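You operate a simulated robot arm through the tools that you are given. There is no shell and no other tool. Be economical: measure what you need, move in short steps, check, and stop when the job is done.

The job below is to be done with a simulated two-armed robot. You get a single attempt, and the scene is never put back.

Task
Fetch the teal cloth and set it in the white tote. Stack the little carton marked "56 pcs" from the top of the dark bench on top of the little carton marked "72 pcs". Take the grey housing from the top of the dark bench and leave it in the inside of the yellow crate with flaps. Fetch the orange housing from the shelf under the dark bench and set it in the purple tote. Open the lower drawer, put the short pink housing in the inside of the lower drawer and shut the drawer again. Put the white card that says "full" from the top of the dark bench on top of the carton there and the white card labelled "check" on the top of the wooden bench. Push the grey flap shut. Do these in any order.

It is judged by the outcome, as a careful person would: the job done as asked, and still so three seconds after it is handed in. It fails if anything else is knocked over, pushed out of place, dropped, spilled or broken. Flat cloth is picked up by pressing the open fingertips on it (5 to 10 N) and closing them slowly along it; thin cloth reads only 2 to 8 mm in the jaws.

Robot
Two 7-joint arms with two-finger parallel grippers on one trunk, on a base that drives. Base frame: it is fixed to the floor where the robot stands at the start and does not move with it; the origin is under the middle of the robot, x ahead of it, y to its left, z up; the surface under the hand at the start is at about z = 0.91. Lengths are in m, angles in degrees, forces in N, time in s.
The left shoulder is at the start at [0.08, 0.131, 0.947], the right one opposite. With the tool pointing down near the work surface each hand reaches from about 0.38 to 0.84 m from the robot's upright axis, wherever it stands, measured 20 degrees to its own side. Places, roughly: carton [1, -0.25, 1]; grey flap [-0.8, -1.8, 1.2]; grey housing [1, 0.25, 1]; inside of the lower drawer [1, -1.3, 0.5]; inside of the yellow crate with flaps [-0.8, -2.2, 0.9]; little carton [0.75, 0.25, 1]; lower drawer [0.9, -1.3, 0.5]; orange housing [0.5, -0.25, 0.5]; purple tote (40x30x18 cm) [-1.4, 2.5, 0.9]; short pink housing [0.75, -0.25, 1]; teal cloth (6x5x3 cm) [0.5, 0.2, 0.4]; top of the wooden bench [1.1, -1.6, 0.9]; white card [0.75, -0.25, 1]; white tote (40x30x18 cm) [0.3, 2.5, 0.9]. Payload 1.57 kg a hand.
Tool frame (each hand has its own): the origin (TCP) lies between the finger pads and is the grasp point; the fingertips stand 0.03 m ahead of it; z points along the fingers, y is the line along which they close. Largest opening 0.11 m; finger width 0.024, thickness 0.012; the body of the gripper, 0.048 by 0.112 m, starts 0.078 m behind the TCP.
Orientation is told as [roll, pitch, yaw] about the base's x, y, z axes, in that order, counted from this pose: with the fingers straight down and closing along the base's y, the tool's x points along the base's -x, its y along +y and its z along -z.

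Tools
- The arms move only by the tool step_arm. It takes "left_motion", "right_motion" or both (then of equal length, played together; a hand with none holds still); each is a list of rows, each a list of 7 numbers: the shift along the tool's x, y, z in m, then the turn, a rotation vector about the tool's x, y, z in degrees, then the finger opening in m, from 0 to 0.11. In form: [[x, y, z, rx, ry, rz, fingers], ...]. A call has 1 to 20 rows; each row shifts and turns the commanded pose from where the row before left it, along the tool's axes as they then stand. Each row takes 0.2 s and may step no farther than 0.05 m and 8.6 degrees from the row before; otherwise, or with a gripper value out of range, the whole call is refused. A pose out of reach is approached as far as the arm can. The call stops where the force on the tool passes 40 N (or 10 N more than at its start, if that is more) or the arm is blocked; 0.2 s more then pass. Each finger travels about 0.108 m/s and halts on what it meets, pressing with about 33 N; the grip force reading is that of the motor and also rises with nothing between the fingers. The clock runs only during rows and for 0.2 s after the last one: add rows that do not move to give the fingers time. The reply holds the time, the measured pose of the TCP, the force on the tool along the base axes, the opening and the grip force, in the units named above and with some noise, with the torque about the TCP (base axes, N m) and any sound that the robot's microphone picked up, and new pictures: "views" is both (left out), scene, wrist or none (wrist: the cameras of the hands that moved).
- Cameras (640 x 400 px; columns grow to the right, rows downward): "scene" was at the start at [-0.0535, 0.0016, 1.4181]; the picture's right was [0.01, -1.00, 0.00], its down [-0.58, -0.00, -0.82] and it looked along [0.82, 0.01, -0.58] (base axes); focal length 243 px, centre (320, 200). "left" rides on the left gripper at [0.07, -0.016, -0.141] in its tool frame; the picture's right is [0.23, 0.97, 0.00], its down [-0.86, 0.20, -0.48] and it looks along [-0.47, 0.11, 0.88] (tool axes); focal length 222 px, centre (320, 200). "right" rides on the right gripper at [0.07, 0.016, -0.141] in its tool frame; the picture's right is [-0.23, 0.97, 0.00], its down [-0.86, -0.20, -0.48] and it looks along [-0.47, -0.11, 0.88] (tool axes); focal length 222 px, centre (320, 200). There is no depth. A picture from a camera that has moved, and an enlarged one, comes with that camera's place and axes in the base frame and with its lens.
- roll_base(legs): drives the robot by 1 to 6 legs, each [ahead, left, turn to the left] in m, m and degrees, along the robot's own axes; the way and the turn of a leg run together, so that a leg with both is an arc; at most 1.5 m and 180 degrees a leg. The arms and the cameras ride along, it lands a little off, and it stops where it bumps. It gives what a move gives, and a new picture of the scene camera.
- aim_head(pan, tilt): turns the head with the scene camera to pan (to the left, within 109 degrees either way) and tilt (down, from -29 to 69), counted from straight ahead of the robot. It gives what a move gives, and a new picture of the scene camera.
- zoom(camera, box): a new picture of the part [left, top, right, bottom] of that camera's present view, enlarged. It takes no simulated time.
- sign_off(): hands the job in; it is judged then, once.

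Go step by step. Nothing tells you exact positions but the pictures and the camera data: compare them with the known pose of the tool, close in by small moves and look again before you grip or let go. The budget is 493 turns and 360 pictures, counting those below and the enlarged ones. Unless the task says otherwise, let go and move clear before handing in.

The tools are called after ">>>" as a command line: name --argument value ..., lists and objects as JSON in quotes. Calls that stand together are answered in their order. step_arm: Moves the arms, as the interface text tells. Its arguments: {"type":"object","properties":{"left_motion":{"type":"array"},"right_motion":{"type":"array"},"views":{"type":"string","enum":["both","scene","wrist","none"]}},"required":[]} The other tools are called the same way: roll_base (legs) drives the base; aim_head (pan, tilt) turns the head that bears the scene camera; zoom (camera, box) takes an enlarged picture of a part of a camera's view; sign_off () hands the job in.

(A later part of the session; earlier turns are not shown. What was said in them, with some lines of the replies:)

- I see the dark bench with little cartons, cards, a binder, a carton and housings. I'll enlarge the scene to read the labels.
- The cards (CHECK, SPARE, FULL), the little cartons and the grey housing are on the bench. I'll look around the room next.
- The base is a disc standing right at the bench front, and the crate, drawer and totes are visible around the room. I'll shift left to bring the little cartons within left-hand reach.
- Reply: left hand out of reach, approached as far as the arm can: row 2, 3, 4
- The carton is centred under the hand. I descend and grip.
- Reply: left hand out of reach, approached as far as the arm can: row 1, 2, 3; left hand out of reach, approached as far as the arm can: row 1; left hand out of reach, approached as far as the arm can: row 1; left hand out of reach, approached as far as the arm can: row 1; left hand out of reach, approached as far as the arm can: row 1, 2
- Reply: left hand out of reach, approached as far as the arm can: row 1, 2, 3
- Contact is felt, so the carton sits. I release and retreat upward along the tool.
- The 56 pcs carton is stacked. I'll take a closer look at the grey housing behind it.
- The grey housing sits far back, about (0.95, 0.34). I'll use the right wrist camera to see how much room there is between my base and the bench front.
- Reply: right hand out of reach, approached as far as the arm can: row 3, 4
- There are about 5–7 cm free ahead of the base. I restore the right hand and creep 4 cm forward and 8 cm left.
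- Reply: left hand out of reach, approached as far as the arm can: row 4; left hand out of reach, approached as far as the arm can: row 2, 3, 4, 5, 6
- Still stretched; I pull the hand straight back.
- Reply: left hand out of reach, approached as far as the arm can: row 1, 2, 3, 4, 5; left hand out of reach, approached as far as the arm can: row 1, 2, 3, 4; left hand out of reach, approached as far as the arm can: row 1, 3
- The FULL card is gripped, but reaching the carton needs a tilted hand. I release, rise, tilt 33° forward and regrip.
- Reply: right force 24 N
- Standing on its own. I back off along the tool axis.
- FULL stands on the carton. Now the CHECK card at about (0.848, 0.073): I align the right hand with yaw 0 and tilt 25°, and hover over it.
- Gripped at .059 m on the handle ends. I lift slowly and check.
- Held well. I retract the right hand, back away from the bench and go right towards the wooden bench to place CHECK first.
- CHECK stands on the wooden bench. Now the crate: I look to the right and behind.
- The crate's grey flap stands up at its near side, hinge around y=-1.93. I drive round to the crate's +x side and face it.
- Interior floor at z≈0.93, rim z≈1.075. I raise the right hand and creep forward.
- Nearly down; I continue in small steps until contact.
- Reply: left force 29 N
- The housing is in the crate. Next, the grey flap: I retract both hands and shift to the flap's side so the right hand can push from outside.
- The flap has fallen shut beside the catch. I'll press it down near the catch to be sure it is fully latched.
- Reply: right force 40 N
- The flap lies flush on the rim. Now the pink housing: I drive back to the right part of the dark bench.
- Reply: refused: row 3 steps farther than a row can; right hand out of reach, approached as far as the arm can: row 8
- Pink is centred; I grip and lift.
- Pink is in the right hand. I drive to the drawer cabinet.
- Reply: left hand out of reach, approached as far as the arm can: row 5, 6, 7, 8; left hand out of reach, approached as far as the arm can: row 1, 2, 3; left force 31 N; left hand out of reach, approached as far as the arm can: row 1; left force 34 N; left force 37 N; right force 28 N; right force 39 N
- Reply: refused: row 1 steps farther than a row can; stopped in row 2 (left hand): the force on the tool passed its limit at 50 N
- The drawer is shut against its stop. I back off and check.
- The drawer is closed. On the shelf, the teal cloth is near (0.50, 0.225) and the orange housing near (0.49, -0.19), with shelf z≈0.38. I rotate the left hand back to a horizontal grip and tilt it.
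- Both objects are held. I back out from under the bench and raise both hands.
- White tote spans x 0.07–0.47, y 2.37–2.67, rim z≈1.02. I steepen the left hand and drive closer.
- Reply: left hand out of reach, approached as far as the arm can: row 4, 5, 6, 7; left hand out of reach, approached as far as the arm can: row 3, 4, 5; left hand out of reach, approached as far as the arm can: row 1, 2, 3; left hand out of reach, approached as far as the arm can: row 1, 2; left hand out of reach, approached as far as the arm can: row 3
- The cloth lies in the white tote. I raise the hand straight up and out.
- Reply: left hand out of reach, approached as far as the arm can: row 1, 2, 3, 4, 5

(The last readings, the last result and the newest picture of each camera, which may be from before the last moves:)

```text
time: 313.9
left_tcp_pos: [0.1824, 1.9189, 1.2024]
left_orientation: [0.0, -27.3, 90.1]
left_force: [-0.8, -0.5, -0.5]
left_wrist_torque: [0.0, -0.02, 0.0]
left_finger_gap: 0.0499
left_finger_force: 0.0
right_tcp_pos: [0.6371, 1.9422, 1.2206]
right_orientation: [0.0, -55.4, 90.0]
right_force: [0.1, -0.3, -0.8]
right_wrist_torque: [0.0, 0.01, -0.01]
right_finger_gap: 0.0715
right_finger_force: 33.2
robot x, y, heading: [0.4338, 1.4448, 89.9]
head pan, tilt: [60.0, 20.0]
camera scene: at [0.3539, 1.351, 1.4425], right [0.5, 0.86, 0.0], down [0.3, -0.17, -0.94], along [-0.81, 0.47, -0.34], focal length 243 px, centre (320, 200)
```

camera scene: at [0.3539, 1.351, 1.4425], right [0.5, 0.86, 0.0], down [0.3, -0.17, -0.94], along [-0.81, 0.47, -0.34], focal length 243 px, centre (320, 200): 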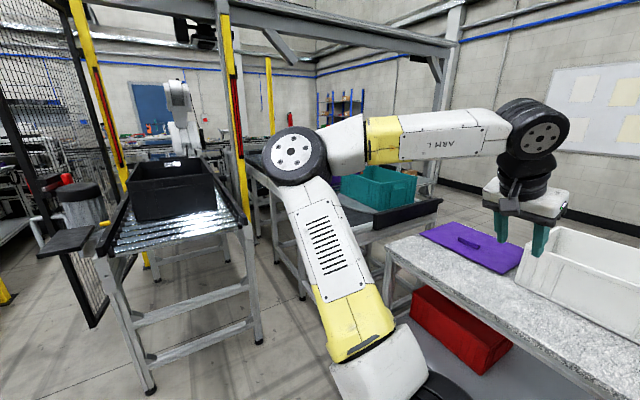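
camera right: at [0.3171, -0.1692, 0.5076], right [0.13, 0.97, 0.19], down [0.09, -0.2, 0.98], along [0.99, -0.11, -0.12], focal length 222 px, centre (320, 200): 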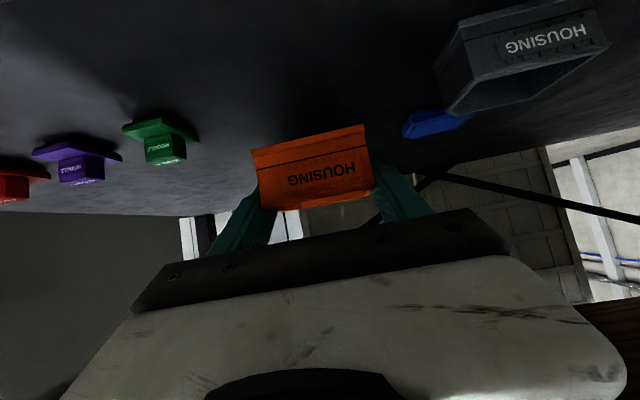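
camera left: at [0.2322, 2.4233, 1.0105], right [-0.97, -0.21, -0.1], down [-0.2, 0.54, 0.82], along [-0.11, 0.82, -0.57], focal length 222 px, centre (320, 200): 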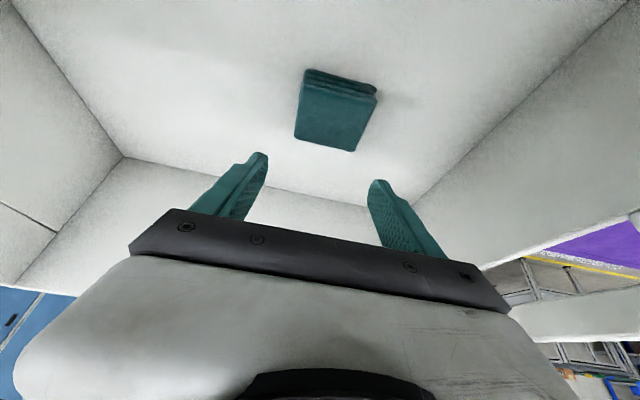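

The gap in front of the purple tote is too narrow, so I'll go round the white table and approach from behind.

>>> roll_base --legs '[[0, -0.55, 0], [1.4, 0, 0], [0.5, 0, 0], [0, 0, 90]]'

>>> aim_head --pan 0 --tilt 20

```text
time: 330.1
left_tcp_pos: [0.5078, 3.0953, 1.2017]
left_orientation: [0.1, -27.3, -178.9]
left_force: [0.0, 0.7, -0.3]
left_wrist_torque: [0.01, 0.02, -0.01]
left_finger_gap: 0.0499
left_finger_force: 0.1
right_tcp_pos: [0.4737, 3.5483, 1.222]
right_orientation: [-0.1, -55.4, -178.8]
right_force: [-0.1, 0.2, -0.7]
right_wrist_torque: [-0.01, -0.01, -0.02]
right_finger_gap: 0.0716
right_finger_force: 33.0
robot x, y, heading: [0.9791, 3.3592, -179.1]
head pan, tilt: [60.0, 20.0]
camera scene: at [1.0709, 3.2784, 1.4425], right [-0.87, 0.49, 0.0], down [0.17, 0.3, -0.94], along [-0.46, -0.82, -0.34], focal length 243 px, centre (320, 200)
```

scene: 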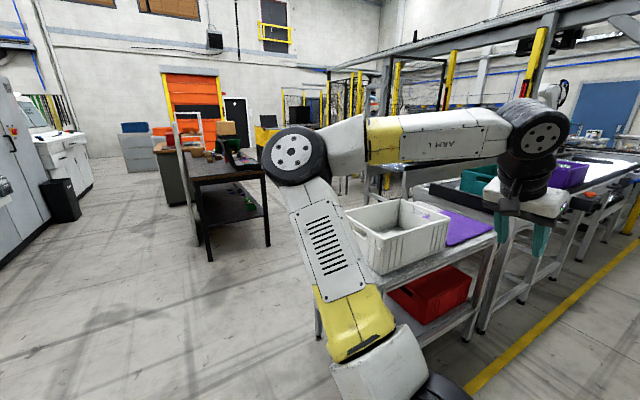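

```text
time: 331.4
left_tcp_pos: [0.5078, 3.0938, 1.2019]
left_orientation: [0.1, -27.3, -178.9]
left_force: [0.0, -0.3, 0.3]
left_wrist_torque: [0.0, 0.0, 0.0]
left_finger_gap: 0.0502
left_finger_force: 0.1
right_tcp_pos: [0.4752, 3.5485, 1.2205]
right_orientation: [-0.2, -55.4, -179.0]
right_force: [-0.6, -0.7, -0.3]
right_wrist_torque: [0.03, 0.0, -0.01]
right_finger_gap: 0.0719
right_finger_force: 32.8
robot x, y, heading: [0.9789, 3.3558, -179.3]
head pan, tilt: [0.0, 20.0]
camera scene: at [1.0232, 3.3583, 1.4425], right [-0.01, 1.0, 0.0], down [0.34, 0.01, -0.94], along [-0.94, -0.01, -0.34], focal length 243 px, centre (320, 200)
```

scene: 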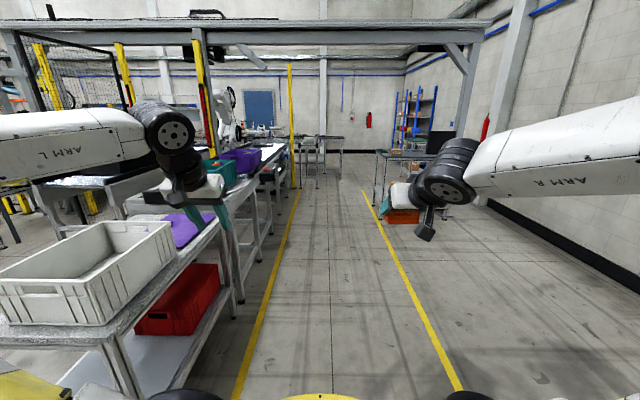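

>>> roll_base --legs '[[1.5, 0, -0.8], [0.5, 0, 0]]'

>>> aim_head --pan 60 --tilt 30

```text
time: 341.5
left_tcp_pos: [-1.519, 3.1223, 1.2032]
left_orientation: [0.1, -27.2, 179.2]
left_force: [0.8, -0.7, 0.0]
left_wrist_torque: [0.01, -0.01, 0.0]
left_finger_gap: 0.05
left_finger_force: 0.1
right_tcp_pos: [-1.5365, 3.5775, 1.2221]
right_orientation: [-0.1, -55.5, 179.1]
right_force: [0.1, 0.7, -0.7]
right_wrist_torque: [-0.01, -0.01, 0.01]
right_finger_gap: 0.0717
right_finger_force: 33.1
robot x, y, heading: [-1.0389, 3.3682, 179.0]
head pan, tilt: [0.0, 20.0]
camera scene: at [-0.9954, 3.3684, 1.4425], right [0.02, 1.0, 0.0], down [0.34, -0.01, -0.94], along [-0.94, 0.02, -0.34], focal length 243 px, centre (320, 200)
```

scene: 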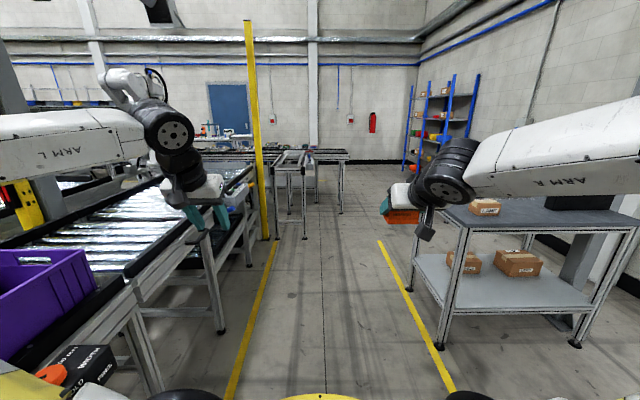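

```text
time: 342.8
left_tcp_pos: [-1.5199, 3.1221, 1.2034]
left_orientation: [0.0, -27.3, 179.2]
left_force: [0.5, -0.5, 0.1]
left_wrist_torque: [0.03, 0.01, 0.0]
left_finger_gap: 0.05
left_finger_force: 0.0
right_tcp_pos: [-1.5371, 3.5773, 1.221]
right_orientation: [-0.1, -55.5, 179.1]
right_force: [-0.5, 0.3, -1.9]
right_wrist_torque: [-0.01, 0.01, 0.01]
right_finger_gap: 0.0716
right_finger_force: 33.1
robot x, y, heading: [-1.0431, 3.3682, 178.8]
head pan, tilt: [60.0, 30.0]
camera scene: at [-0.9492, 3.2892, 1.4264], right [-0.86, 0.52, 0.0], down [0.26, 0.43, -0.87], along [-0.45, -0.74, -0.5], focal length 243 px, centre (320, 200)
```

scene: 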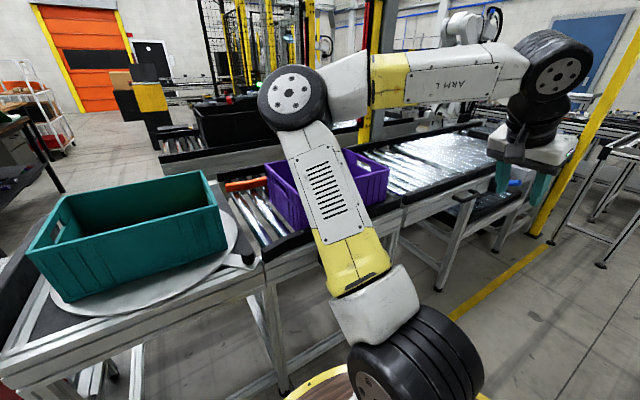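

>>> roll_base --legs '[[0, 0, 91]]'

>>> aim_head --pan 0 --tilt 35

```text
time: 347.1
left_tcp_pos: [-0.7735, 2.9003, 1.203]
left_orientation: [0.1, -27.2, -88.6]
left_force: [-1.0, -0.2, -0.7]
left_wrist_torque: [-0.01, -0.01, 0.0]
left_finger_gap: 0.0503
left_finger_force: 0.0
right_tcp_pos: [-1.2309, 2.8647, 1.2212]
right_orientation: [-0.1, -55.5, -88.7]
right_force: [0.6, -0.9, -0.9]
right_wrist_torque: [-0.01, 0.03, 0.02]
right_finger_gap: 0.0716
right_finger_force: 32.7
robot x, y, heading: [-1.0413, 3.3682, -88.7]
head pan, tilt: [60.0, 30.0]
camera scene: at [-0.9656, 3.4655, 1.4264], right [-0.48, -0.88, 0.0], down [-0.44, 0.24, -0.87], along [0.76, -0.42, -0.5], focal length 243 px, centre (320, 200)
```

scene: 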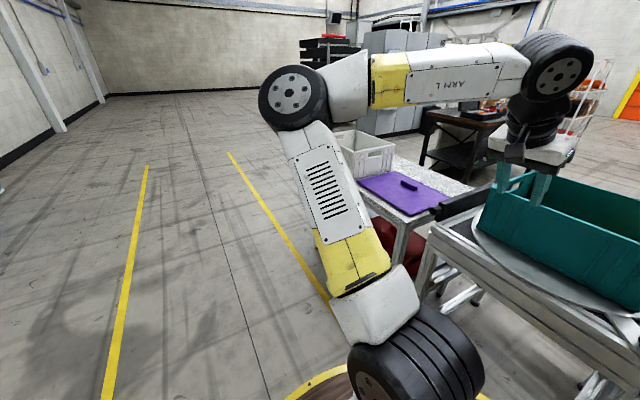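

```text
time: 348.4
left_tcp_pos: [-0.7753, 2.8994, 1.203]
left_orientation: [0.0, -27.3, -88.6]
left_force: [-0.4, 0.3, 0.4]
left_wrist_torque: [0.03, 0.0, 0.0]
left_finger_gap: 0.0502
left_finger_force: 0.0
right_tcp_pos: [-1.2311, 2.8635, 1.2214]
right_orientation: [-0.2, -55.4, -88.6]
right_force: [0.2, 0.0, -0.5]
right_wrist_torque: [0.06, -0.02, 0.03]
right_finger_gap: 0.0717
right_finger_force: 33.0
robot x, y, heading: [-1.0389, 3.3674, -89.2]
head pan, tilt: [0.0, 35.0]
camera scene: at [-1.043, 3.4211, 1.4186], right [-1.0, -0.02, 0.0], down [-0.01, 0.57, -0.82], along [0.02, -0.82, -0.57], focal length 243 px, centre (320, 200)
```

scene: 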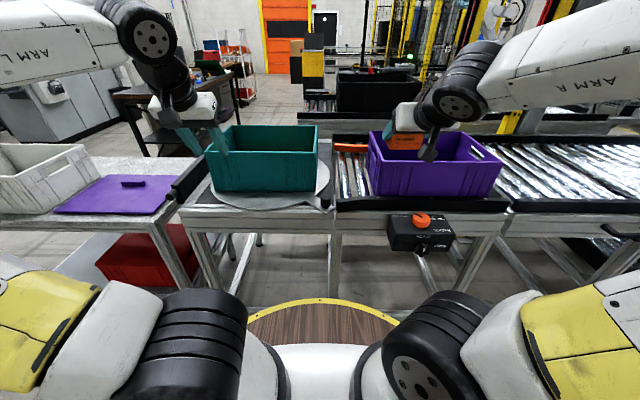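

>>> zoom --camera "scene" --box '[330, 110, 530, 260]'

```text
2.67 times, centred on (430, 185) of scene
camera zoom: at [-1.043, 3.4211, 1.4186], right [-1.0, -0.02, 0.0], down [-0.01, 0.57, -0.82], along [0.02, -0.82, -0.57], focal length 649 px, centre (27, 240)
```

zoom: 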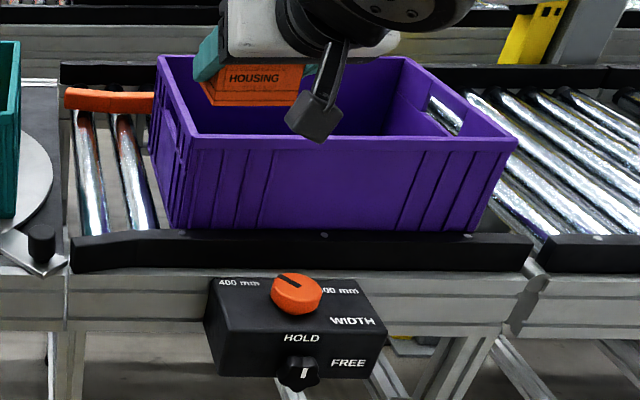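

Purple tote: x -1.62…-1.22, y 2.42–2.71, rim z≈1.07. I steepen the right hand and move in.

>>> step_arm --right_motion '[[0, 0, 0, 0, 7.5, 0, 0.05], [0, 0, 0, 0, 7.5, 0, 0.05], [0, 0, 0, 0, 7.5, 0, 0.05], [0, 0, 0, 0, 7.5, 0, 0.05], [0, 0, 0, 0, 0, 0, 0.05]]' --views "none"

>>> roll_base --legs '[[0, -0.2, -0.8], [0.17, 0, 0]]'

```text
time: 349.6
left_tcp_pos: [-0.7744, 2.8986, 1.2032]
left_orientation: [0.1, -27.3, -88.6]
left_force: [0.3, -0.5, 0.0]
left_wrist_torque: [0.01, -0.03, 0.0]
left_finger_gap: 0.0501
left_finger_force: 0.0
right_tcp_pos: [-1.2293, 2.8627, 1.2211]
right_orientation: [-0.1, -25.3, -88.5]
right_force: [0.5, -0.2, -0.2]
right_wrist_torque: [-0.02, 0.03, 0.05]
right_finger_gap: 0.0713
right_finger_force: 32.2
robot x, y, heading: [-1.0378, 3.3711, -88.8]
head pan, tilt: [0.0, 35.0]
```

```text
time: 352.3
left_tcp_pos: [-0.9813, 2.722, 1.2025]
left_orientation: [0.1, -27.3, -89.4]
left_force: [0.4, 0.6, -0.8]
left_wrist_torque: [0.01, 0.0, -0.01]
left_finger_gap: 0.05
left_finger_force: 0.0
right_tcp_pos: [-1.4357, 2.6934, 1.2203]
right_orientation: [0.0, -25.4, -89.5]
right_force: [0.0, 0.5, -0.9]
right_wrist_torque: [-0.01, -0.01, 0.01]
right_finger_gap: 0.0716
right_finger_force: 33.2
robot x, y, heading: [-1.2394, 3.1924, -89.9]
head pan, tilt: [0.0, 35.0]
camera scene: at [-1.2414, 3.2471, 1.4186], right [-1.0, -0.01, 0.0], down [0.0, 0.57, -0.82], along [0.0, -0.82, -0.57], focal length 243 px, centre (320, 200)
```

scene: 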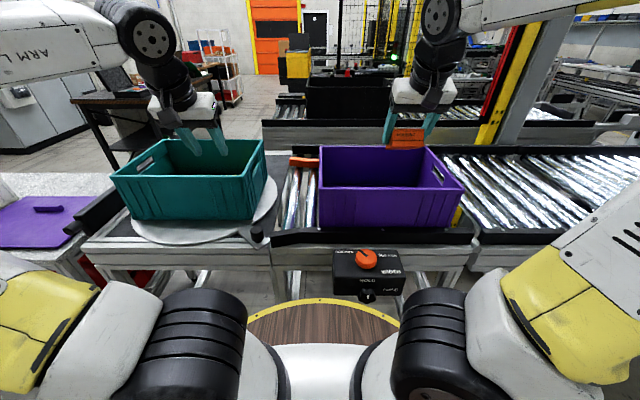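

>>> step_arm --right_motion '[[-0.0308, 0, 0.0285, 0, 0, 0, 0.05], [-0.0308, 0, 0.0285, 0, 0, 0, 0.05], [-0.0308, 0, 0.0285, 0, 0, 0, 0.05], [-0.0308, 0, 0.0285, 0, 0, 0, 0.05], [0, 0, 0, 0, 0, 0, 0.05]]' --views "both"

```text
time: 353.5
left_tcp_pos: [-0.9815, 2.7212, 1.2019]
left_orientation: [0.1, -27.3, -89.4]
left_force: [-0.3, -0.3, 0.2]
left_wrist_torque: [0.01, -0.01, 0.03]
left_finger_gap: 0.0501
left_finger_force: 0.0
right_tcp_pos: [-1.4349, 2.5393, 1.1771]
right_orientation: [0.0, -25.4, -89.5]
right_force: [-0.6, 0.9, -1.1]
right_wrist_torque: [-0.02, -0.02, 0.0]
right_finger_gap: 0.0716
right_finger_force: 32.8
right hand out of reach, approached as far as the arm can: row 2
robot x, y, heading: [-1.241, 3.1962, -89.6]
head pan, tilt: [0.0, 35.0]
camera scene: at [-1.2413, 3.2469, 1.4186], right [-1.0, -0.01, 0.0], down [0.0, 0.57, -0.82], along [0.0, -0.82, -0.57], focal length 243 px, centre (320, 200)
camera right: at [-1.4199, 2.6635, 1.2748], right [0.98, -0.2, 0.1], down [-0.19, -0.57, 0.8], along [-0.1, -0.8, -0.59], focal length 222 px, centre (320, 200)
```

scene: 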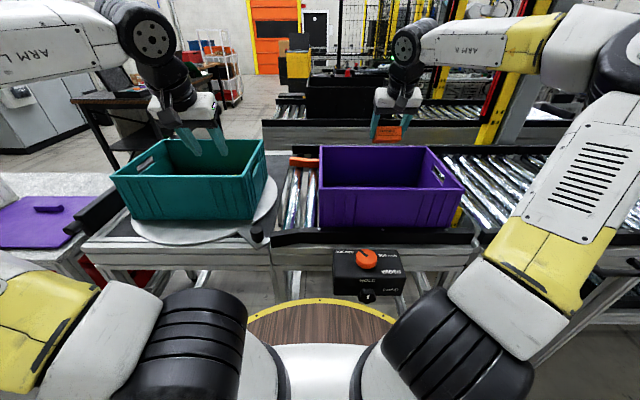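
right: 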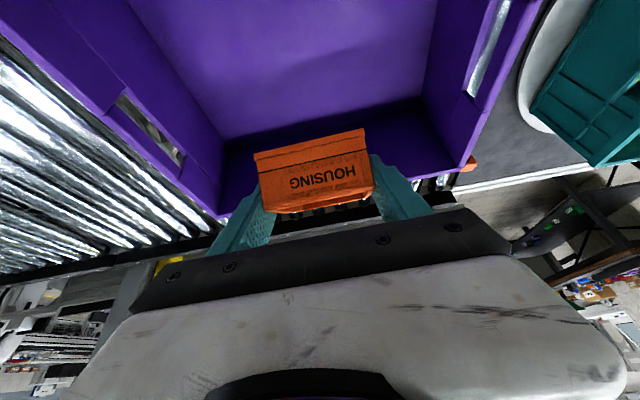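

>>> step_arm --right_motion '[[0.0172, 0, 0.0361, 0, 0, 0, 0.05], [0.0172, 0, 0.0361, 0, 0, 0, 0.05], [0.0172, 0, 0.0361, 0, 0, 0, 0.05], [0.0172, 0, 0.0361, 0, 0, 0, 0.05], [0, 0, 0, 0, 0, 0, 0.05]]' --views "both"

```text
time: 354.7
left_tcp_pos: [-0.9804, 2.721, 1.2026]
left_orientation: [0.1, -27.3, -89.4]
left_force: [-0.8, 0.0, -0.5]
left_wrist_torque: [0.01, 0.0, -0.01]
left_finger_gap: 0.0502
left_finger_force: 0.1
right_tcp_pos: [-1.4359, 2.5412, 1.0154]
right_orientation: [0.0, -25.4, -89.5]
right_force: [0.0, -0.2, -0.9]
right_wrist_torque: [-0.03, 0.02, -0.03]
right_finger_gap: 0.0716
right_finger_force: 32.9
robot x, y, heading: [-1.24, 3.1938, -89.8]
head pan, tilt: [0.0, 35.0]
camera scene: at [-1.2414, 3.247, 1.4186], right [-1.0, -0.01, 0.0], down [0.0, 0.57, -0.82], along [0.0, -0.82, -0.57], focal length 243 px, centre (320, 200)
camera right: at [-1.4222, 2.6649, 1.1143], right [0.98, -0.2, 0.1], down [-0.19, -0.57, 0.8], along [-0.1, -0.8, -0.59], focal length 222 px, centre (320, 200)
```

scene: 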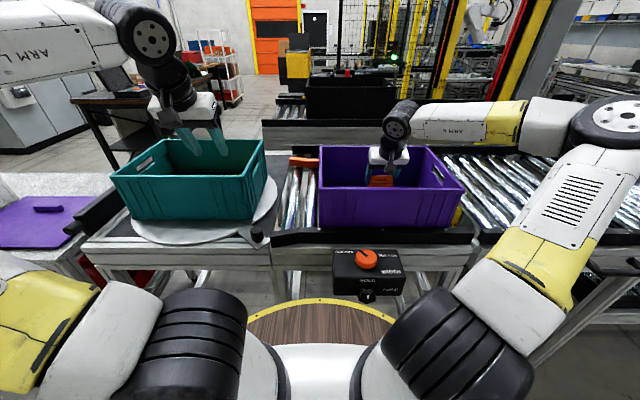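
right: 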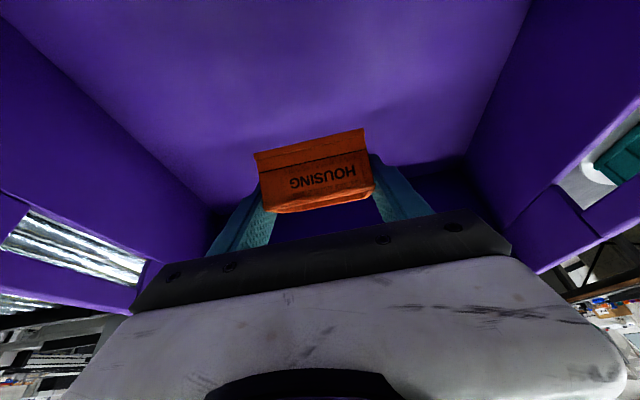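

>>> step_arm --right_motion '[[0.0055, 0, 0.0252, 0, 0, 0, 0.05], [0.0055, 0, 0.0252, 0, 0, 0, 0.05], [0, 0, 0, 0, 0, 0, 0.05]]' --views "both"

>>> zoom --camera "scene" --box '[310, 80, 550, 250]'

```text
time: 355.5
left_tcp_pos: [-0.9826, 2.7214, 1.203]
left_orientation: [0.1, -27.3, -89.4]
left_force: [0.1, 0.0, 0.1]
left_wrist_torque: [0.01, 0.01, 0.01]
left_finger_gap: 0.0498
left_finger_force: 0.0
right_tcp_pos: [-1.4344, 2.5288, 0.9662]
right_orientation: [-0.1, -25.6, -89.4]
right_force: [1.2, -2.1, 26.5]
right_wrist_torque: [4.34, -0.25, -0.08]
right_finger_gap: 0.0715
right_finger_force: 33.0
robot x, y, heading: [-1.2385, 3.1942, -89.4]
head pan, tilt: [0.0, 35.0]
camera scene: at [-1.2412, 3.2475, 1.4186], right [-1.0, -0.01, 0.0], down [0.0, 0.57, -0.82], along [0.0, -0.82, -0.57], focal length 243 px, centre (320, 200)
camera right: at [-1.4203, 2.6533, 1.0648], right [0.98, -0.2, 0.1], down [-0.19, -0.57, 0.8], along [-0.1, -0.8, -0.59], focal length 222 px, centre (320, 200)
```

scene: 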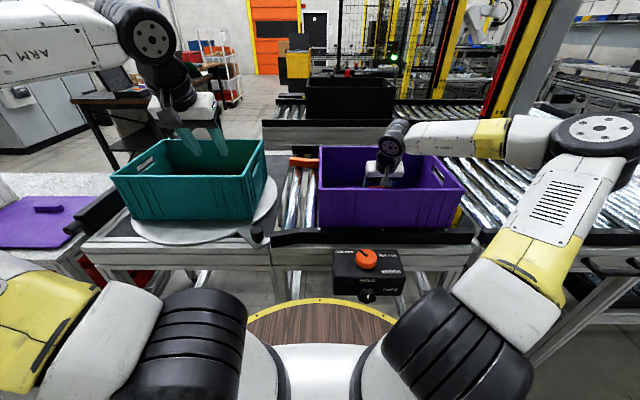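
right: 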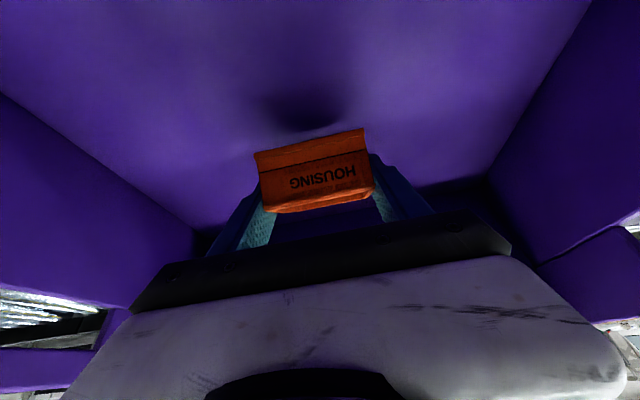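

```text
2.35 times, centred on (430, 165) of scene
camera zoom: at [-1.2412, 3.2475, 1.4186], right [-1.0, -0.01, 0.0], down [0.0, 0.57, -0.82], along [0.0, -0.82, -0.57], focal length 572 px, centre (61, 282)
```

zoom: 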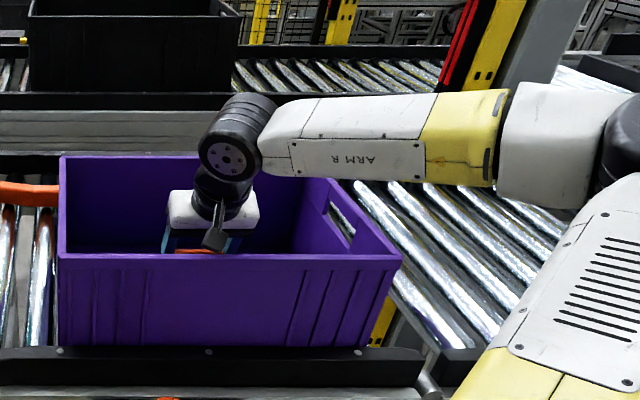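

The hand's camera bracket met the near rim, so I go straight back up and will turn the hand to enter along the tote's long side.

>>> step_arm --right_motion '[[-0.0086, 0, -0.018, 0, 0, 0, 0.05], [-0.0172, 0, -0.0361, 0, 0, 0, 0.05], [-0.0172, 0, -0.0361, 0, 0, 0, 0.05], [-0.0172, 0, -0.0361, 0, 0, 0, 0.05], [-0.0172, 0, -0.0361, 0, 0, 0, 0.05], [-0.0172, 0, -0.0361, 0, 0, 0, 0.05], [0, 0, 0, 0, 0, 0, 0.05]]' --views "both"

```text
time: 357.1
left_tcp_pos: [-0.9798, 2.7212, 1.2016]
left_orientation: [0.1, -27.2, -89.3]
left_force: [0.4, 0.2, 0.2]
left_wrist_torque: [-0.02, 0.01, 0.07]
left_finger_gap: 0.0501
left_finger_force: 0.0
right_tcp_pos: [-1.4336, 2.5308, 1.1838]
right_orientation: [0.0, -25.4, -89.4]
right_force: [-0.1, 0.1, -1.7]
right_wrist_torque: [-0.02, -0.01, 0.03]
right_finger_gap: 0.0713
right_finger_force: 32.8
robot x, y, heading: [-1.2396, 3.1961, -89.8]
head pan, tilt: [0.0, 35.0]
camera scene: at [-1.2415, 3.2469, 1.4186], right [-1.0, -0.01, 0.0], down [0.0, 0.57, -0.82], along [0.0, -0.82, -0.57], focal length 243 px, centre (320, 200)
camera right: at [-1.4199, 2.6537, 1.2831], right [0.98, -0.2, 0.1], down [-0.19, -0.57, 0.8], along [-0.1, -0.8, -0.59], focal length 222 px, centre (320, 200)
```

scene: 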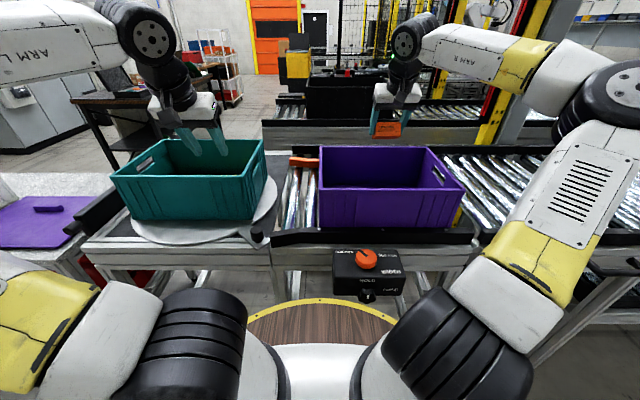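
right: 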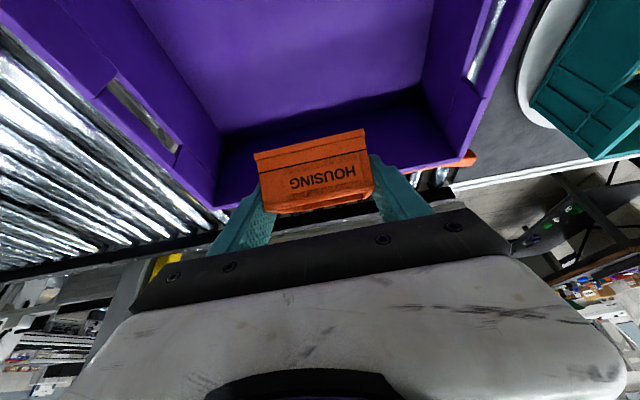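

>>> step_arm --right_motion '[[0, 0, 0, -3.5, 0, -7.4, 0.05], [0, 0, 0, -3.5, 0, -7.4, 0.05], [0, 0, 0, -3.5, 0, -7.4, 0.05], [0, 0, 0, -3.5, 0, -7.4, 0.05], [0, 0, 0, -3.5, 0, -7.4, 0.05], [0, 0, 0, -3.5, 0, -7.4, 0.05], [0, 0, 0, -3.5, 0, -7.4, 0.05], [0, 0, 0, -3.5, 0, -7.4, 0.05], [0, 0, 0, 0, 0, 0, 0.05]]' --views "both"

```text
time: 359.1
left_tcp_pos: [-0.9809, 2.721, 1.2024]
left_orientation: [0.1, -27.3, -89.4]
left_force: [-0.2, 0.0, -0.5]
left_wrist_torque: [0.03, 0.0, 0.0]
left_finger_gap: 0.0501
left_finger_force: 0.1
right_tcp_pos: [-1.355, 2.7033, 1.1458]
right_orientation: [0.1, -25.3, -24.6]
right_force: [-0.8, 0.1, -1.7]
right_wrist_torque: [0.02, -0.01, 0.0]
right_finger_gap: 0.0715
right_finger_force: 32.7
right hand out of reach, approached as far as the arm can: row 5, 6, 7, 8
robot x, y, heading: [-1.2403, 3.1966, -89.8]
head pan, tilt: [0.0, 35.0]
camera scene: at [-1.2415, 3.2469, 1.4186], right [-1.0, -0.01, 0.0], down [0.0, 0.57, -0.82], along [0.0, -0.82, -0.57], focal length 243 px, centre (320, 200)
camera right: at [-1.4615, 2.7702, 1.2451], right [0.59, 0.8, 0.1], down [0.43, -0.42, 0.8], along [0.68, -0.43, -0.59], focal length 222 px, centre (320, 200)
```

scene: 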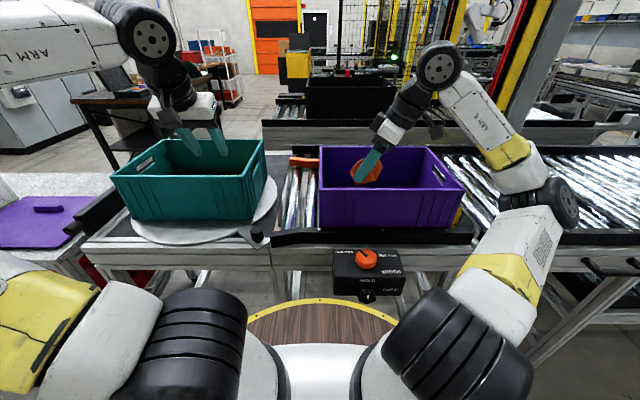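
right: 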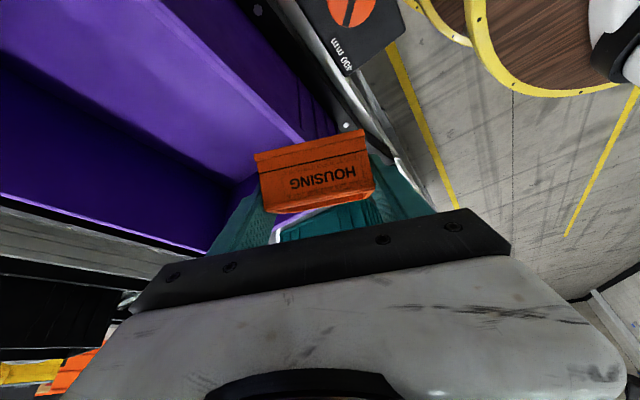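

>>> step_arm --right_motion '[[-0.0172, 0, -0.0361, 0, 0, 0, 0.05], [-0.0129, 0, -0.0271, 3.5, 0, 7.4, 0.05], [0, 0, 0, 3.5, 0, 7.4, 0.05], [0, 0, 0, 3.5, 0, 7.4, 0.05], [0, 0, 0, 3.5, 0, 7.4, 0.05], [0, 0, 0, 0, 0, 0, 0.05]]' --views "scene"

```text
time: 360.5
left_tcp_pos: [-0.9819, 2.7202, 1.2021]
left_orientation: [0.1, -27.2, -89.4]
left_force: [0.0, 0.1, 0.0]
left_wrist_torque: [-0.02, -0.01, 0.0]
left_finger_gap: 0.05
left_finger_force: 0.0
right_tcp_pos: [-1.3519, 2.7123, 1.2133]
right_orientation: [0.1, -25.3, -56.8]
right_force: [0.1, 0.3, -0.7]
right_wrist_torque: [0.01, 0.03, 0.01]
right_finger_gap: 0.0717
right_finger_force: 32.6
right hand out of reach, approached as far as the arm can: row 1
robot x, y, heading: [-1.2383, 3.1946, -89.9]
head pan, tilt: [0.0, 35.0]
camera scene: at [-1.2414, 3.2469, 1.4186], right [-1.0, -0.01, 0.0], down [0.0, 0.57, -0.82], along [0.0, -0.82, -0.57], focal length 243 px, centre (320, 200)
```

scene: 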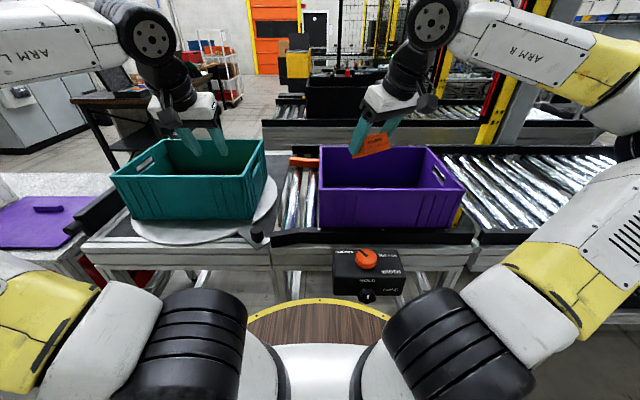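

>>> step_arm --right_motion '[[-0.0185, -0.0335, 0.0227, 0, 0, 0, 0.05], [-0.0185, -0.0335, 0.0227, 0, 0, 0, 0.05], [-0.0185, -0.0335, 0.0227, 0, 0, 0, 0.05], [-0.0185, -0.0335, 0.0227, 0, 0, 0, 0.05], [-0.0185, -0.0335, 0.0227, 0, 0, 0, 0.05], [0, 0, 0, 0, 0, 0, 0.05]]' --views "both"

```text
time: 361.9
left_tcp_pos: [-0.9802, 2.7214, 1.2036]
left_orientation: [0.1, -27.3, -89.5]
left_force: [0.5, 0.0, -0.8]
left_wrist_torque: [0.01, 0.02, -0.02]
left_finger_gap: 0.0503
left_finger_force: 0.1
right_tcp_pos: [-1.4219, 2.5098, 1.1518]
right_orientation: [0.0, -25.3, -56.6]
right_force: [-0.1, -0.8, -0.7]
right_wrist_torque: [0.02, 0.0, -0.02]
right_finger_gap: 0.0716
right_finger_force: 32.6
robot x, y, heading: [-1.2365, 3.1926, -89.8]
head pan, tilt: [0.0, 35.0]
camera scene: at [-1.2415, 3.2469, 1.4186], right [-1.0, -0.01, 0.0], down [0.0, 0.57, -0.82], along [0.0, -0.82, -0.57], focal length 243 px, centre (320, 200)
camera right: at [-1.477, 2.6227, 1.2504], right [0.93, 0.36, 0.1], down [0.15, -0.58, 0.8], along [0.35, -0.73, -0.59], focal length 222 px, centre (320, 200)
```

scene: 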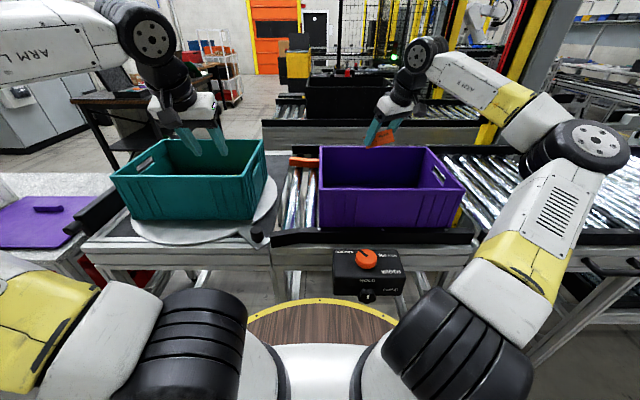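
right: 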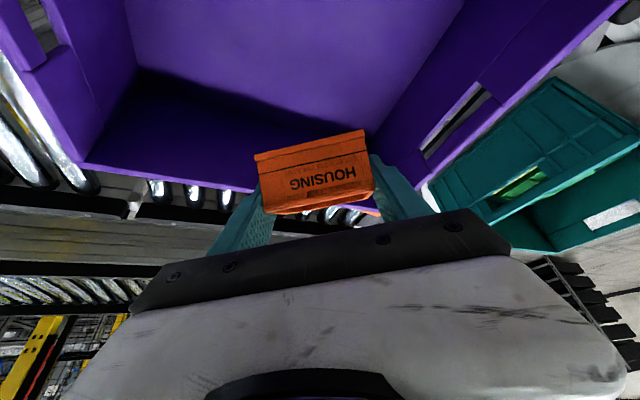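

>>> step_arm --right_motion '[[0.0247, 0.0055, 0.0326, 0, 0, 0, 0.05], [0.0171, 0, 0.0362, 0, 0, 0, 0.05], [0.0171, 0, 0.0362, 0, 0, 0, 0.05], [0.0128, 0, 0.0271, 0, 0, 0, 0.05], [0, 0, 0, 0, 0, 0, 0.05]]' --views "both"

```text
time: 363.1
left_tcp_pos: [-0.9806, 2.7209, 1.2032]
left_orientation: [0.1, -27.2, -89.4]
left_force: [-0.2, -0.3, -1.0]
left_wrist_torque: [-0.01, 0.0, -0.01]
left_finger_gap: 0.0498
left_finger_force: 0.0
right_tcp_pos: [-1.4198, 2.5207, 1.0005]
right_orientation: [-0.1, -25.3, -56.6]
right_force: [-0.3, 0.3, -1.0]
right_wrist_torque: [-0.01, 0.0, 0.02]
right_finger_gap: 0.0714
right_finger_force: 32.8
robot x, y, heading: [-1.2384, 3.1919, -89.8]
head pan, tilt: [0.0, 35.0]
camera scene: at [-1.2414, 3.2469, 1.4186], right [-1.0, -0.01, 0.0], down [0.0, 0.57, -0.82], along [0.0, -0.82, -0.57], focal length 243 px, centre (320, 200)
camera right: at [-1.4749, 2.6332, 1.0998], right [0.93, 0.36, 0.1], down [0.15, -0.58, 0.8], along [0.35, -0.73, -0.59], focal length 222 px, centre (320, 200)
```

scene: 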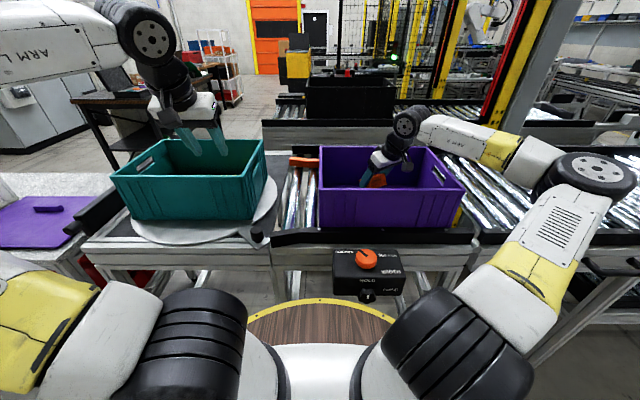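
right: 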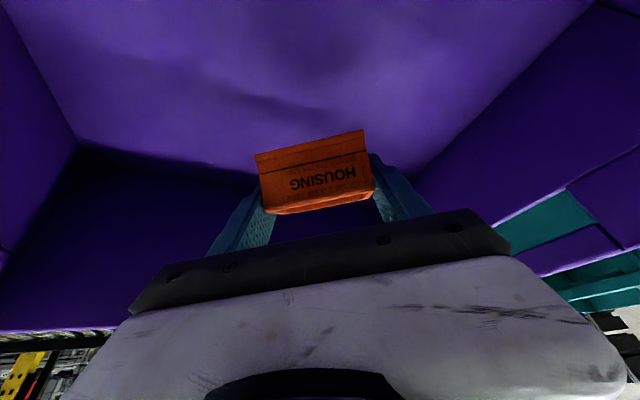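

>>> step_arm --right_motion '[[0.0064, 0, 0.0136, 0, 0, 0, 0.05], [0.0064, 0, 0.0136, 0, 0, 0, 0.05], [0, 0, 0, 0, 0, 0, 0.05]]' --views "wrist"

>>> zoom --camera "scene" --box '[310, 80, 550, 250]'

```text
time: 363.9
left_tcp_pos: [-0.9818, 2.7214, 1.2012]
left_orientation: [0.1, -27.3, -89.4]
left_force: [0.7, -0.5, 1.1]
left_wrist_torque: [0.01, -0.01, 0.0]
left_finger_gap: 0.0502
left_finger_force: 0.1
right_tcp_pos: [-1.4203, 2.5208, 0.9716]
right_orientation: [-0.1, -25.3, -56.7]
right_force: [-0.7, -0.1, -0.9]
right_wrist_torque: [-0.02, 0.02, -0.03]
right_finger_gap: 0.0716
right_finger_force: 33.4
robot x, y, heading: [-1.2414, 3.1925, -89.9]
head pan, tilt: [0.0, 35.0]
camera right: at [-1.4747, 2.6341, 1.0698], right [0.93, 0.36, 0.1], down [0.15, -0.58, 0.8], along [0.35, -0.73, -0.59], focal length 222 px, centre (320, 200)
```

right: 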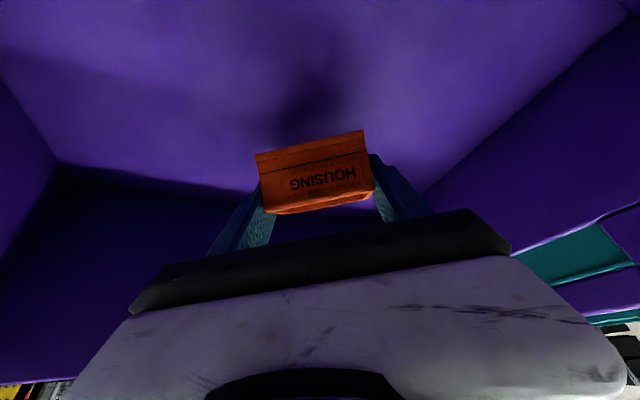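

```text
2.35 times, centred on (430, 165) of scene
camera zoom: at [-1.2415, 3.2469, 1.4186], right [-1.0, -0.01, 0.0], down [0.0, 0.57, -0.82], along [0.0, -0.82, -0.57], focal length 572 px, centre (61, 282)
```

zoom: 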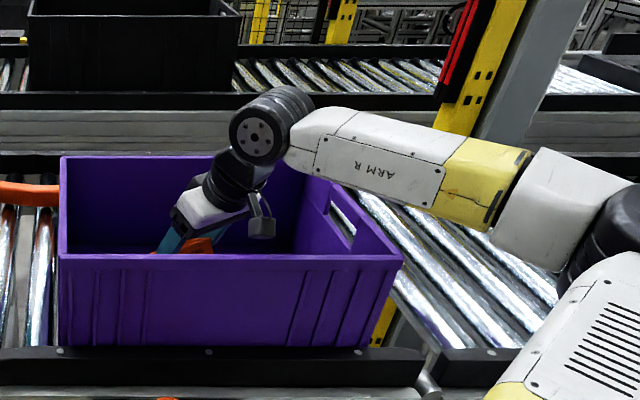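

>>> step_arm --right_motion '[[0.0043, 0, 0.009, 0, 0, 0, 0.05], [0.0043, 0, 0.009, 0, 0, 0, 0.05]]' --views "none"

>>> step_arm --right_motion '[[0.0034, 0, 0.0072, 0, 0, 0, 0.05], [0, 0, 0, 0, 0, 0, 0.05]]' --views "wrist"

```text
time: 364.5
left_tcp_pos: [-0.9803, 2.7213, 1.2023]
left_orientation: [0.1, -27.2, -89.4]
left_force: [-0.4, 0.7, 0.2]
left_wrist_torque: [0.03, 0.0, -0.03]
left_finger_gap: 0.0504
left_finger_force: 0.1
right_tcp_pos: [-1.4204, 2.5208, 0.9508]
right_orientation: [-0.1, -25.5, -56.6]
right_force: [-0.7, 0.0, -0.6]
right_wrist_torque: [0.01, 0.0, 0.02]
right_finger_gap: 0.0718
right_finger_force: 33.1
robot x, y, heading: [-1.2416, 3.1963, -89.8]
head pan, tilt: [0.0, 35.0]
```

```text
time: 365.1
left_tcp_pos: [-0.9813, 2.7221, 1.2022]
left_orientation: [0.1, -27.3, -89.4]
left_force: [-0.1, 0.2, -0.4]
left_wrist_torque: [-0.02, 0.04, -0.01]
left_finger_gap: 0.0504
left_finger_force: 0.0
right_tcp_pos: [-1.4208, 2.5207, 0.9449]
right_orientation: [-0.1, -25.2, -56.7]
right_force: [0.7, 0.5, 0.4]
right_wrist_torque: [0.02, -0.08, -0.01]
right_finger_gap: 0.0714
right_finger_force: 32.9
robot x, y, heading: [-1.2377, 3.1965, -89.8]
head pan, tilt: [0.0, 35.0]
camera right: at [-1.4759, 2.6336, 1.0424], right [0.93, 0.36, 0.1], down [0.15, -0.58, 0.8], along [0.35, -0.73, -0.59], focal length 222 px, centre (320, 200)
```

right: 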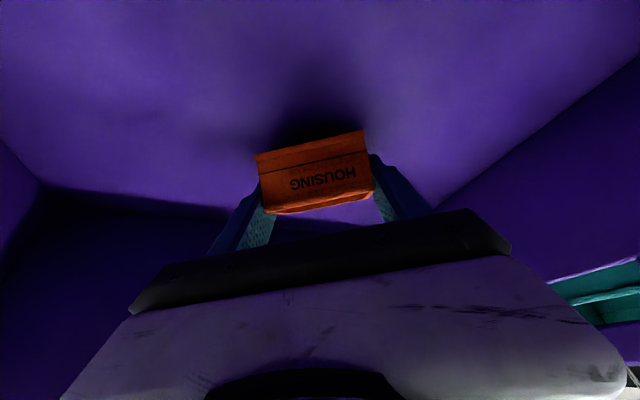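

>>> step_arm --right_motion '[[0.0021, 0, 0.0045, 0, 0, 0, 0.05], [0, 0, 0, 0, 0, 0, 0.05]]' --views "none"

```text
time: 365.7
left_tcp_pos: [-0.9813, 2.7218, 1.2026]
left_orientation: [0.1, -27.3, -89.4]
left_force: [0.8, 0.4, 0.3]
left_wrist_torque: [-0.01, -0.01, 0.01]
left_finger_gap: 0.0503
left_finger_force: 0.1
right_tcp_pos: [-1.4184, 2.5199, 0.9428]
right_orientation: [-0.3, -25.9, -56.6]
right_force: [0.3, -2.1, 37.8]
right_wrist_torque: [-0.28, -0.8, -0.03]
right_finger_gap: 0.0719
right_finger_force: 32.7
robot x, y, heading: [-1.2407, 3.1909, -89.6]
head pan, tilt: [0.0, 35.0]
```

>>> step_arm --right_motion '[[-0.0017, 0, -0.0036, 0, 0, 0, 0.05], [0, 0, 0, 0, 0, 0, 0.08], [0, 0, 0, 0, 0, 0, 0.1], [0, 0, 0, 0, 0, 0, 0.1], [0, 0, 0, 0, 0, 0, 0.1]]' --views "wrist"

```text
time: 366.9
left_tcp_pos: [-0.9812, 2.7206, 1.2028]
left_orientation: [0.1, -27.3, -89.2]
left_force: [-0.3, -0.6, -0.3]
left_wrist_torque: [-0.02, -0.01, -0.01]
left_finger_gap: 0.0501
left_finger_force: 0.0
right_tcp_pos: [-1.4206, 2.5204, 0.9429]
right_orientation: [-0.1, -25.3, -56.7]
right_force: [-0.2, -0.4, -0.1]
right_wrist_torque: [0.01, 0.0, -0.01]
right_finger_gap: 0.0999
right_finger_force: 0.1
robot x, y, heading: [-1.2387, 3.196, -89.9]
head pan, tilt: [0.0, 35.0]
camera right: at [-1.4758, 2.6334, 1.0411], right [0.93, 0.36, 0.1], down [0.15, -0.58, 0.8], along [0.35, -0.73, -0.59], focal length 222 px, centre (320, 200)
```

right: 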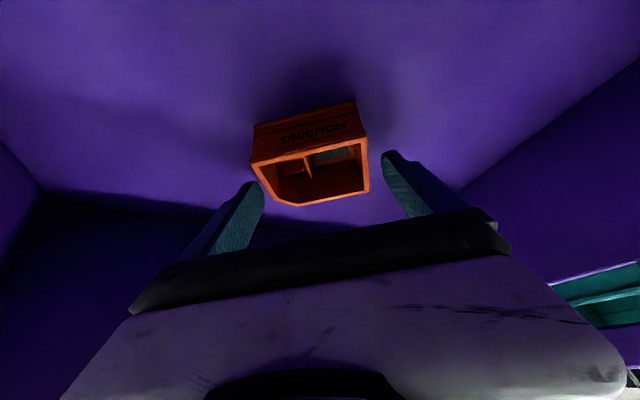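

Orange sits upright on the tote floor. I retreat straight up.

>>> step_arm --right_motion '[[-0.0128, 0, -0.0271, 0, 0, 0, 0.1], [-0.0171, 0, -0.0362, 0, 0, 0, 0.1], [-0.0171, 0, -0.0362, 0, 0, 0, 0.1], [-0.0171, 0, -0.0362, 0, 0, 0, 0.1], [-0.0171, 0, -0.0362, 0, 0, 0, 0.1], [-0.0171, 0, -0.0362, 0, 0, 0, 0.1], [-0.01, 0, -0.0362, 0, 0, 0, 0.1], [0, 0, 0, 0, 0, 0, 0.1]]' --views "both"

>>> zoom --camera "right" --box '[200, 20, 440, 220]'

```text
time: 368.7
left_tcp_pos: [-0.9815, 2.7206, 1.2023]
left_orientation: [0.0, -27.3, -89.5]
left_force: [0.8, 0.2, 0.0]
left_wrist_torque: [-0.01, -0.02, -0.02]
left_finger_gap: 0.0501
left_finger_force: 0.0
right_tcp_pos: [-1.4231, 2.5309, 1.2081]
right_orientation: [-0.1, -25.4, -56.9]
right_force: [0.3, -0.7, 0.5]
right_wrist_torque: [0.04, -0.03, 0.02]
right_finger_gap: 0.1002
right_finger_force: 0.1
right hand out of reach, approached as far as the arm can: row 7
robot x, y, heading: [-1.2375, 3.1947, -89.9]
head pan, tilt: [0.0, 35.0]
camera scene: at [-1.2414, 3.2469, 1.4186], right [-1.0, -0.01, 0.0], down [0.0, 0.57, -0.82], along [0.0, -0.82, -0.57], focal length 243 px, centre (320, 200)
camera right: at [-1.4782, 2.6443, 1.3061], right [0.93, 0.36, 0.1], down [0.14, -0.58, 0.8], along [0.34, -0.73, -0.59], focal length 222 px, centre (320, 200)
```

scene: 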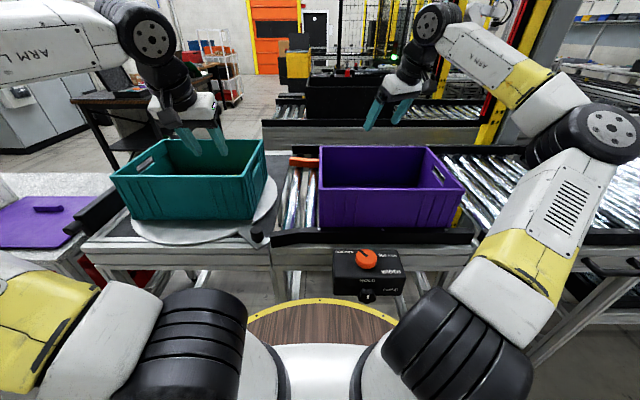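
right: 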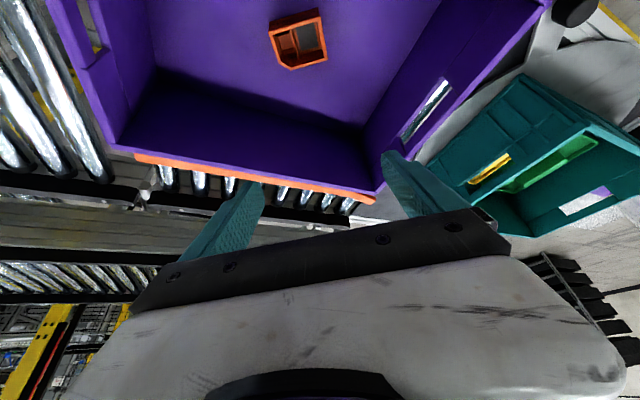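

```text
2.00 times, centred on (320, 120) of right
camera zoom: at [-1.4782, 2.6443, 1.3061], right [0.93, 0.36, 0.1], down [0.14, -0.58, 0.8], along [0.34, -0.73, -0.59], focal length 444 px, centre (320, 360)
```

zoom: 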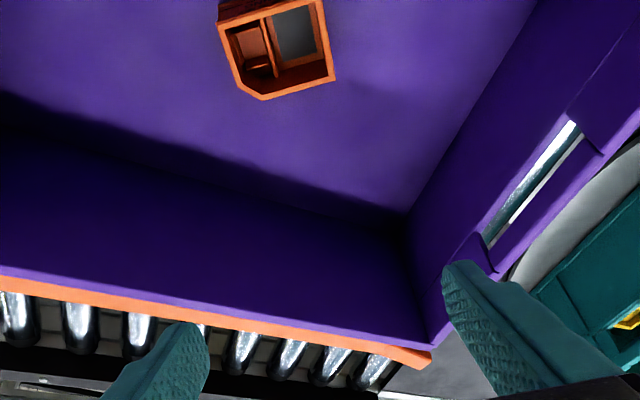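

The orange housing rests in the purple tote. I move clear of everything before handing in.

>>> roll_base --legs '[[-0.35, 0, 0]]'

```text
time: 370.9
left_tcp_pos: [-0.9819, 3.0648, 1.203]
left_orientation: [0.1, -27.3, -89.4]
left_force: [-0.1, -0.5, 0.6]
left_wrist_torque: [0.04, 0.03, -0.02]
left_finger_gap: 0.0503
left_finger_force: 0.1
right_tcp_pos: [-1.4242, 2.874, 1.2069]
right_orientation: [-0.1, -25.4, -56.7]
right_force: [-0.3, -0.2, 0.0]
right_wrist_torque: [-0.01, -0.01, 0.0]
right_finger_gap: 0.1
right_finger_force: 0.1
robot x, y, heading: [-1.2377, 3.5372, -90.1]
head pan, tilt: [0.0, 35.0]
camera scene: at [-1.2434, 3.5898, 1.4186], right [-1.0, -0.01, 0.0], down [0.0, 0.57, -0.82], along [0.0, -0.82, -0.57], focal length 243 px, centre (320, 200)
```

scene: 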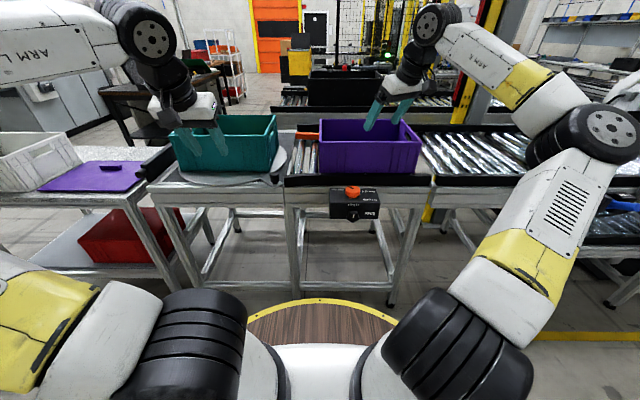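

>>> sign_off

```text
The job is handed in.
```

I handed the job in with every item placed as asked.

- **Cartons:** "56 pcs" is stacked on "72 pcs".
- **Cards:** FULL stands on the RINGS carton, and CHECK stands on the wooden bench.
- **Grey housing:** it is inside the yellow crate, and the grey flap lies flush on the rim. I pressed the flap down with about 39 N but heard no click from the catch, so I can't say the catch engaged.
- **Pink housing:** it is in the lower drawer, and the drawer is pushed shut against its stop.
- **Teal cloth:** it is in the white tote, dropped the last few centimetres.
- **Orange housing:** it is upright in the purple tote. On the first try the hand's camera bracket pressed on the tote's rim; I backed off, and the tote did not move.
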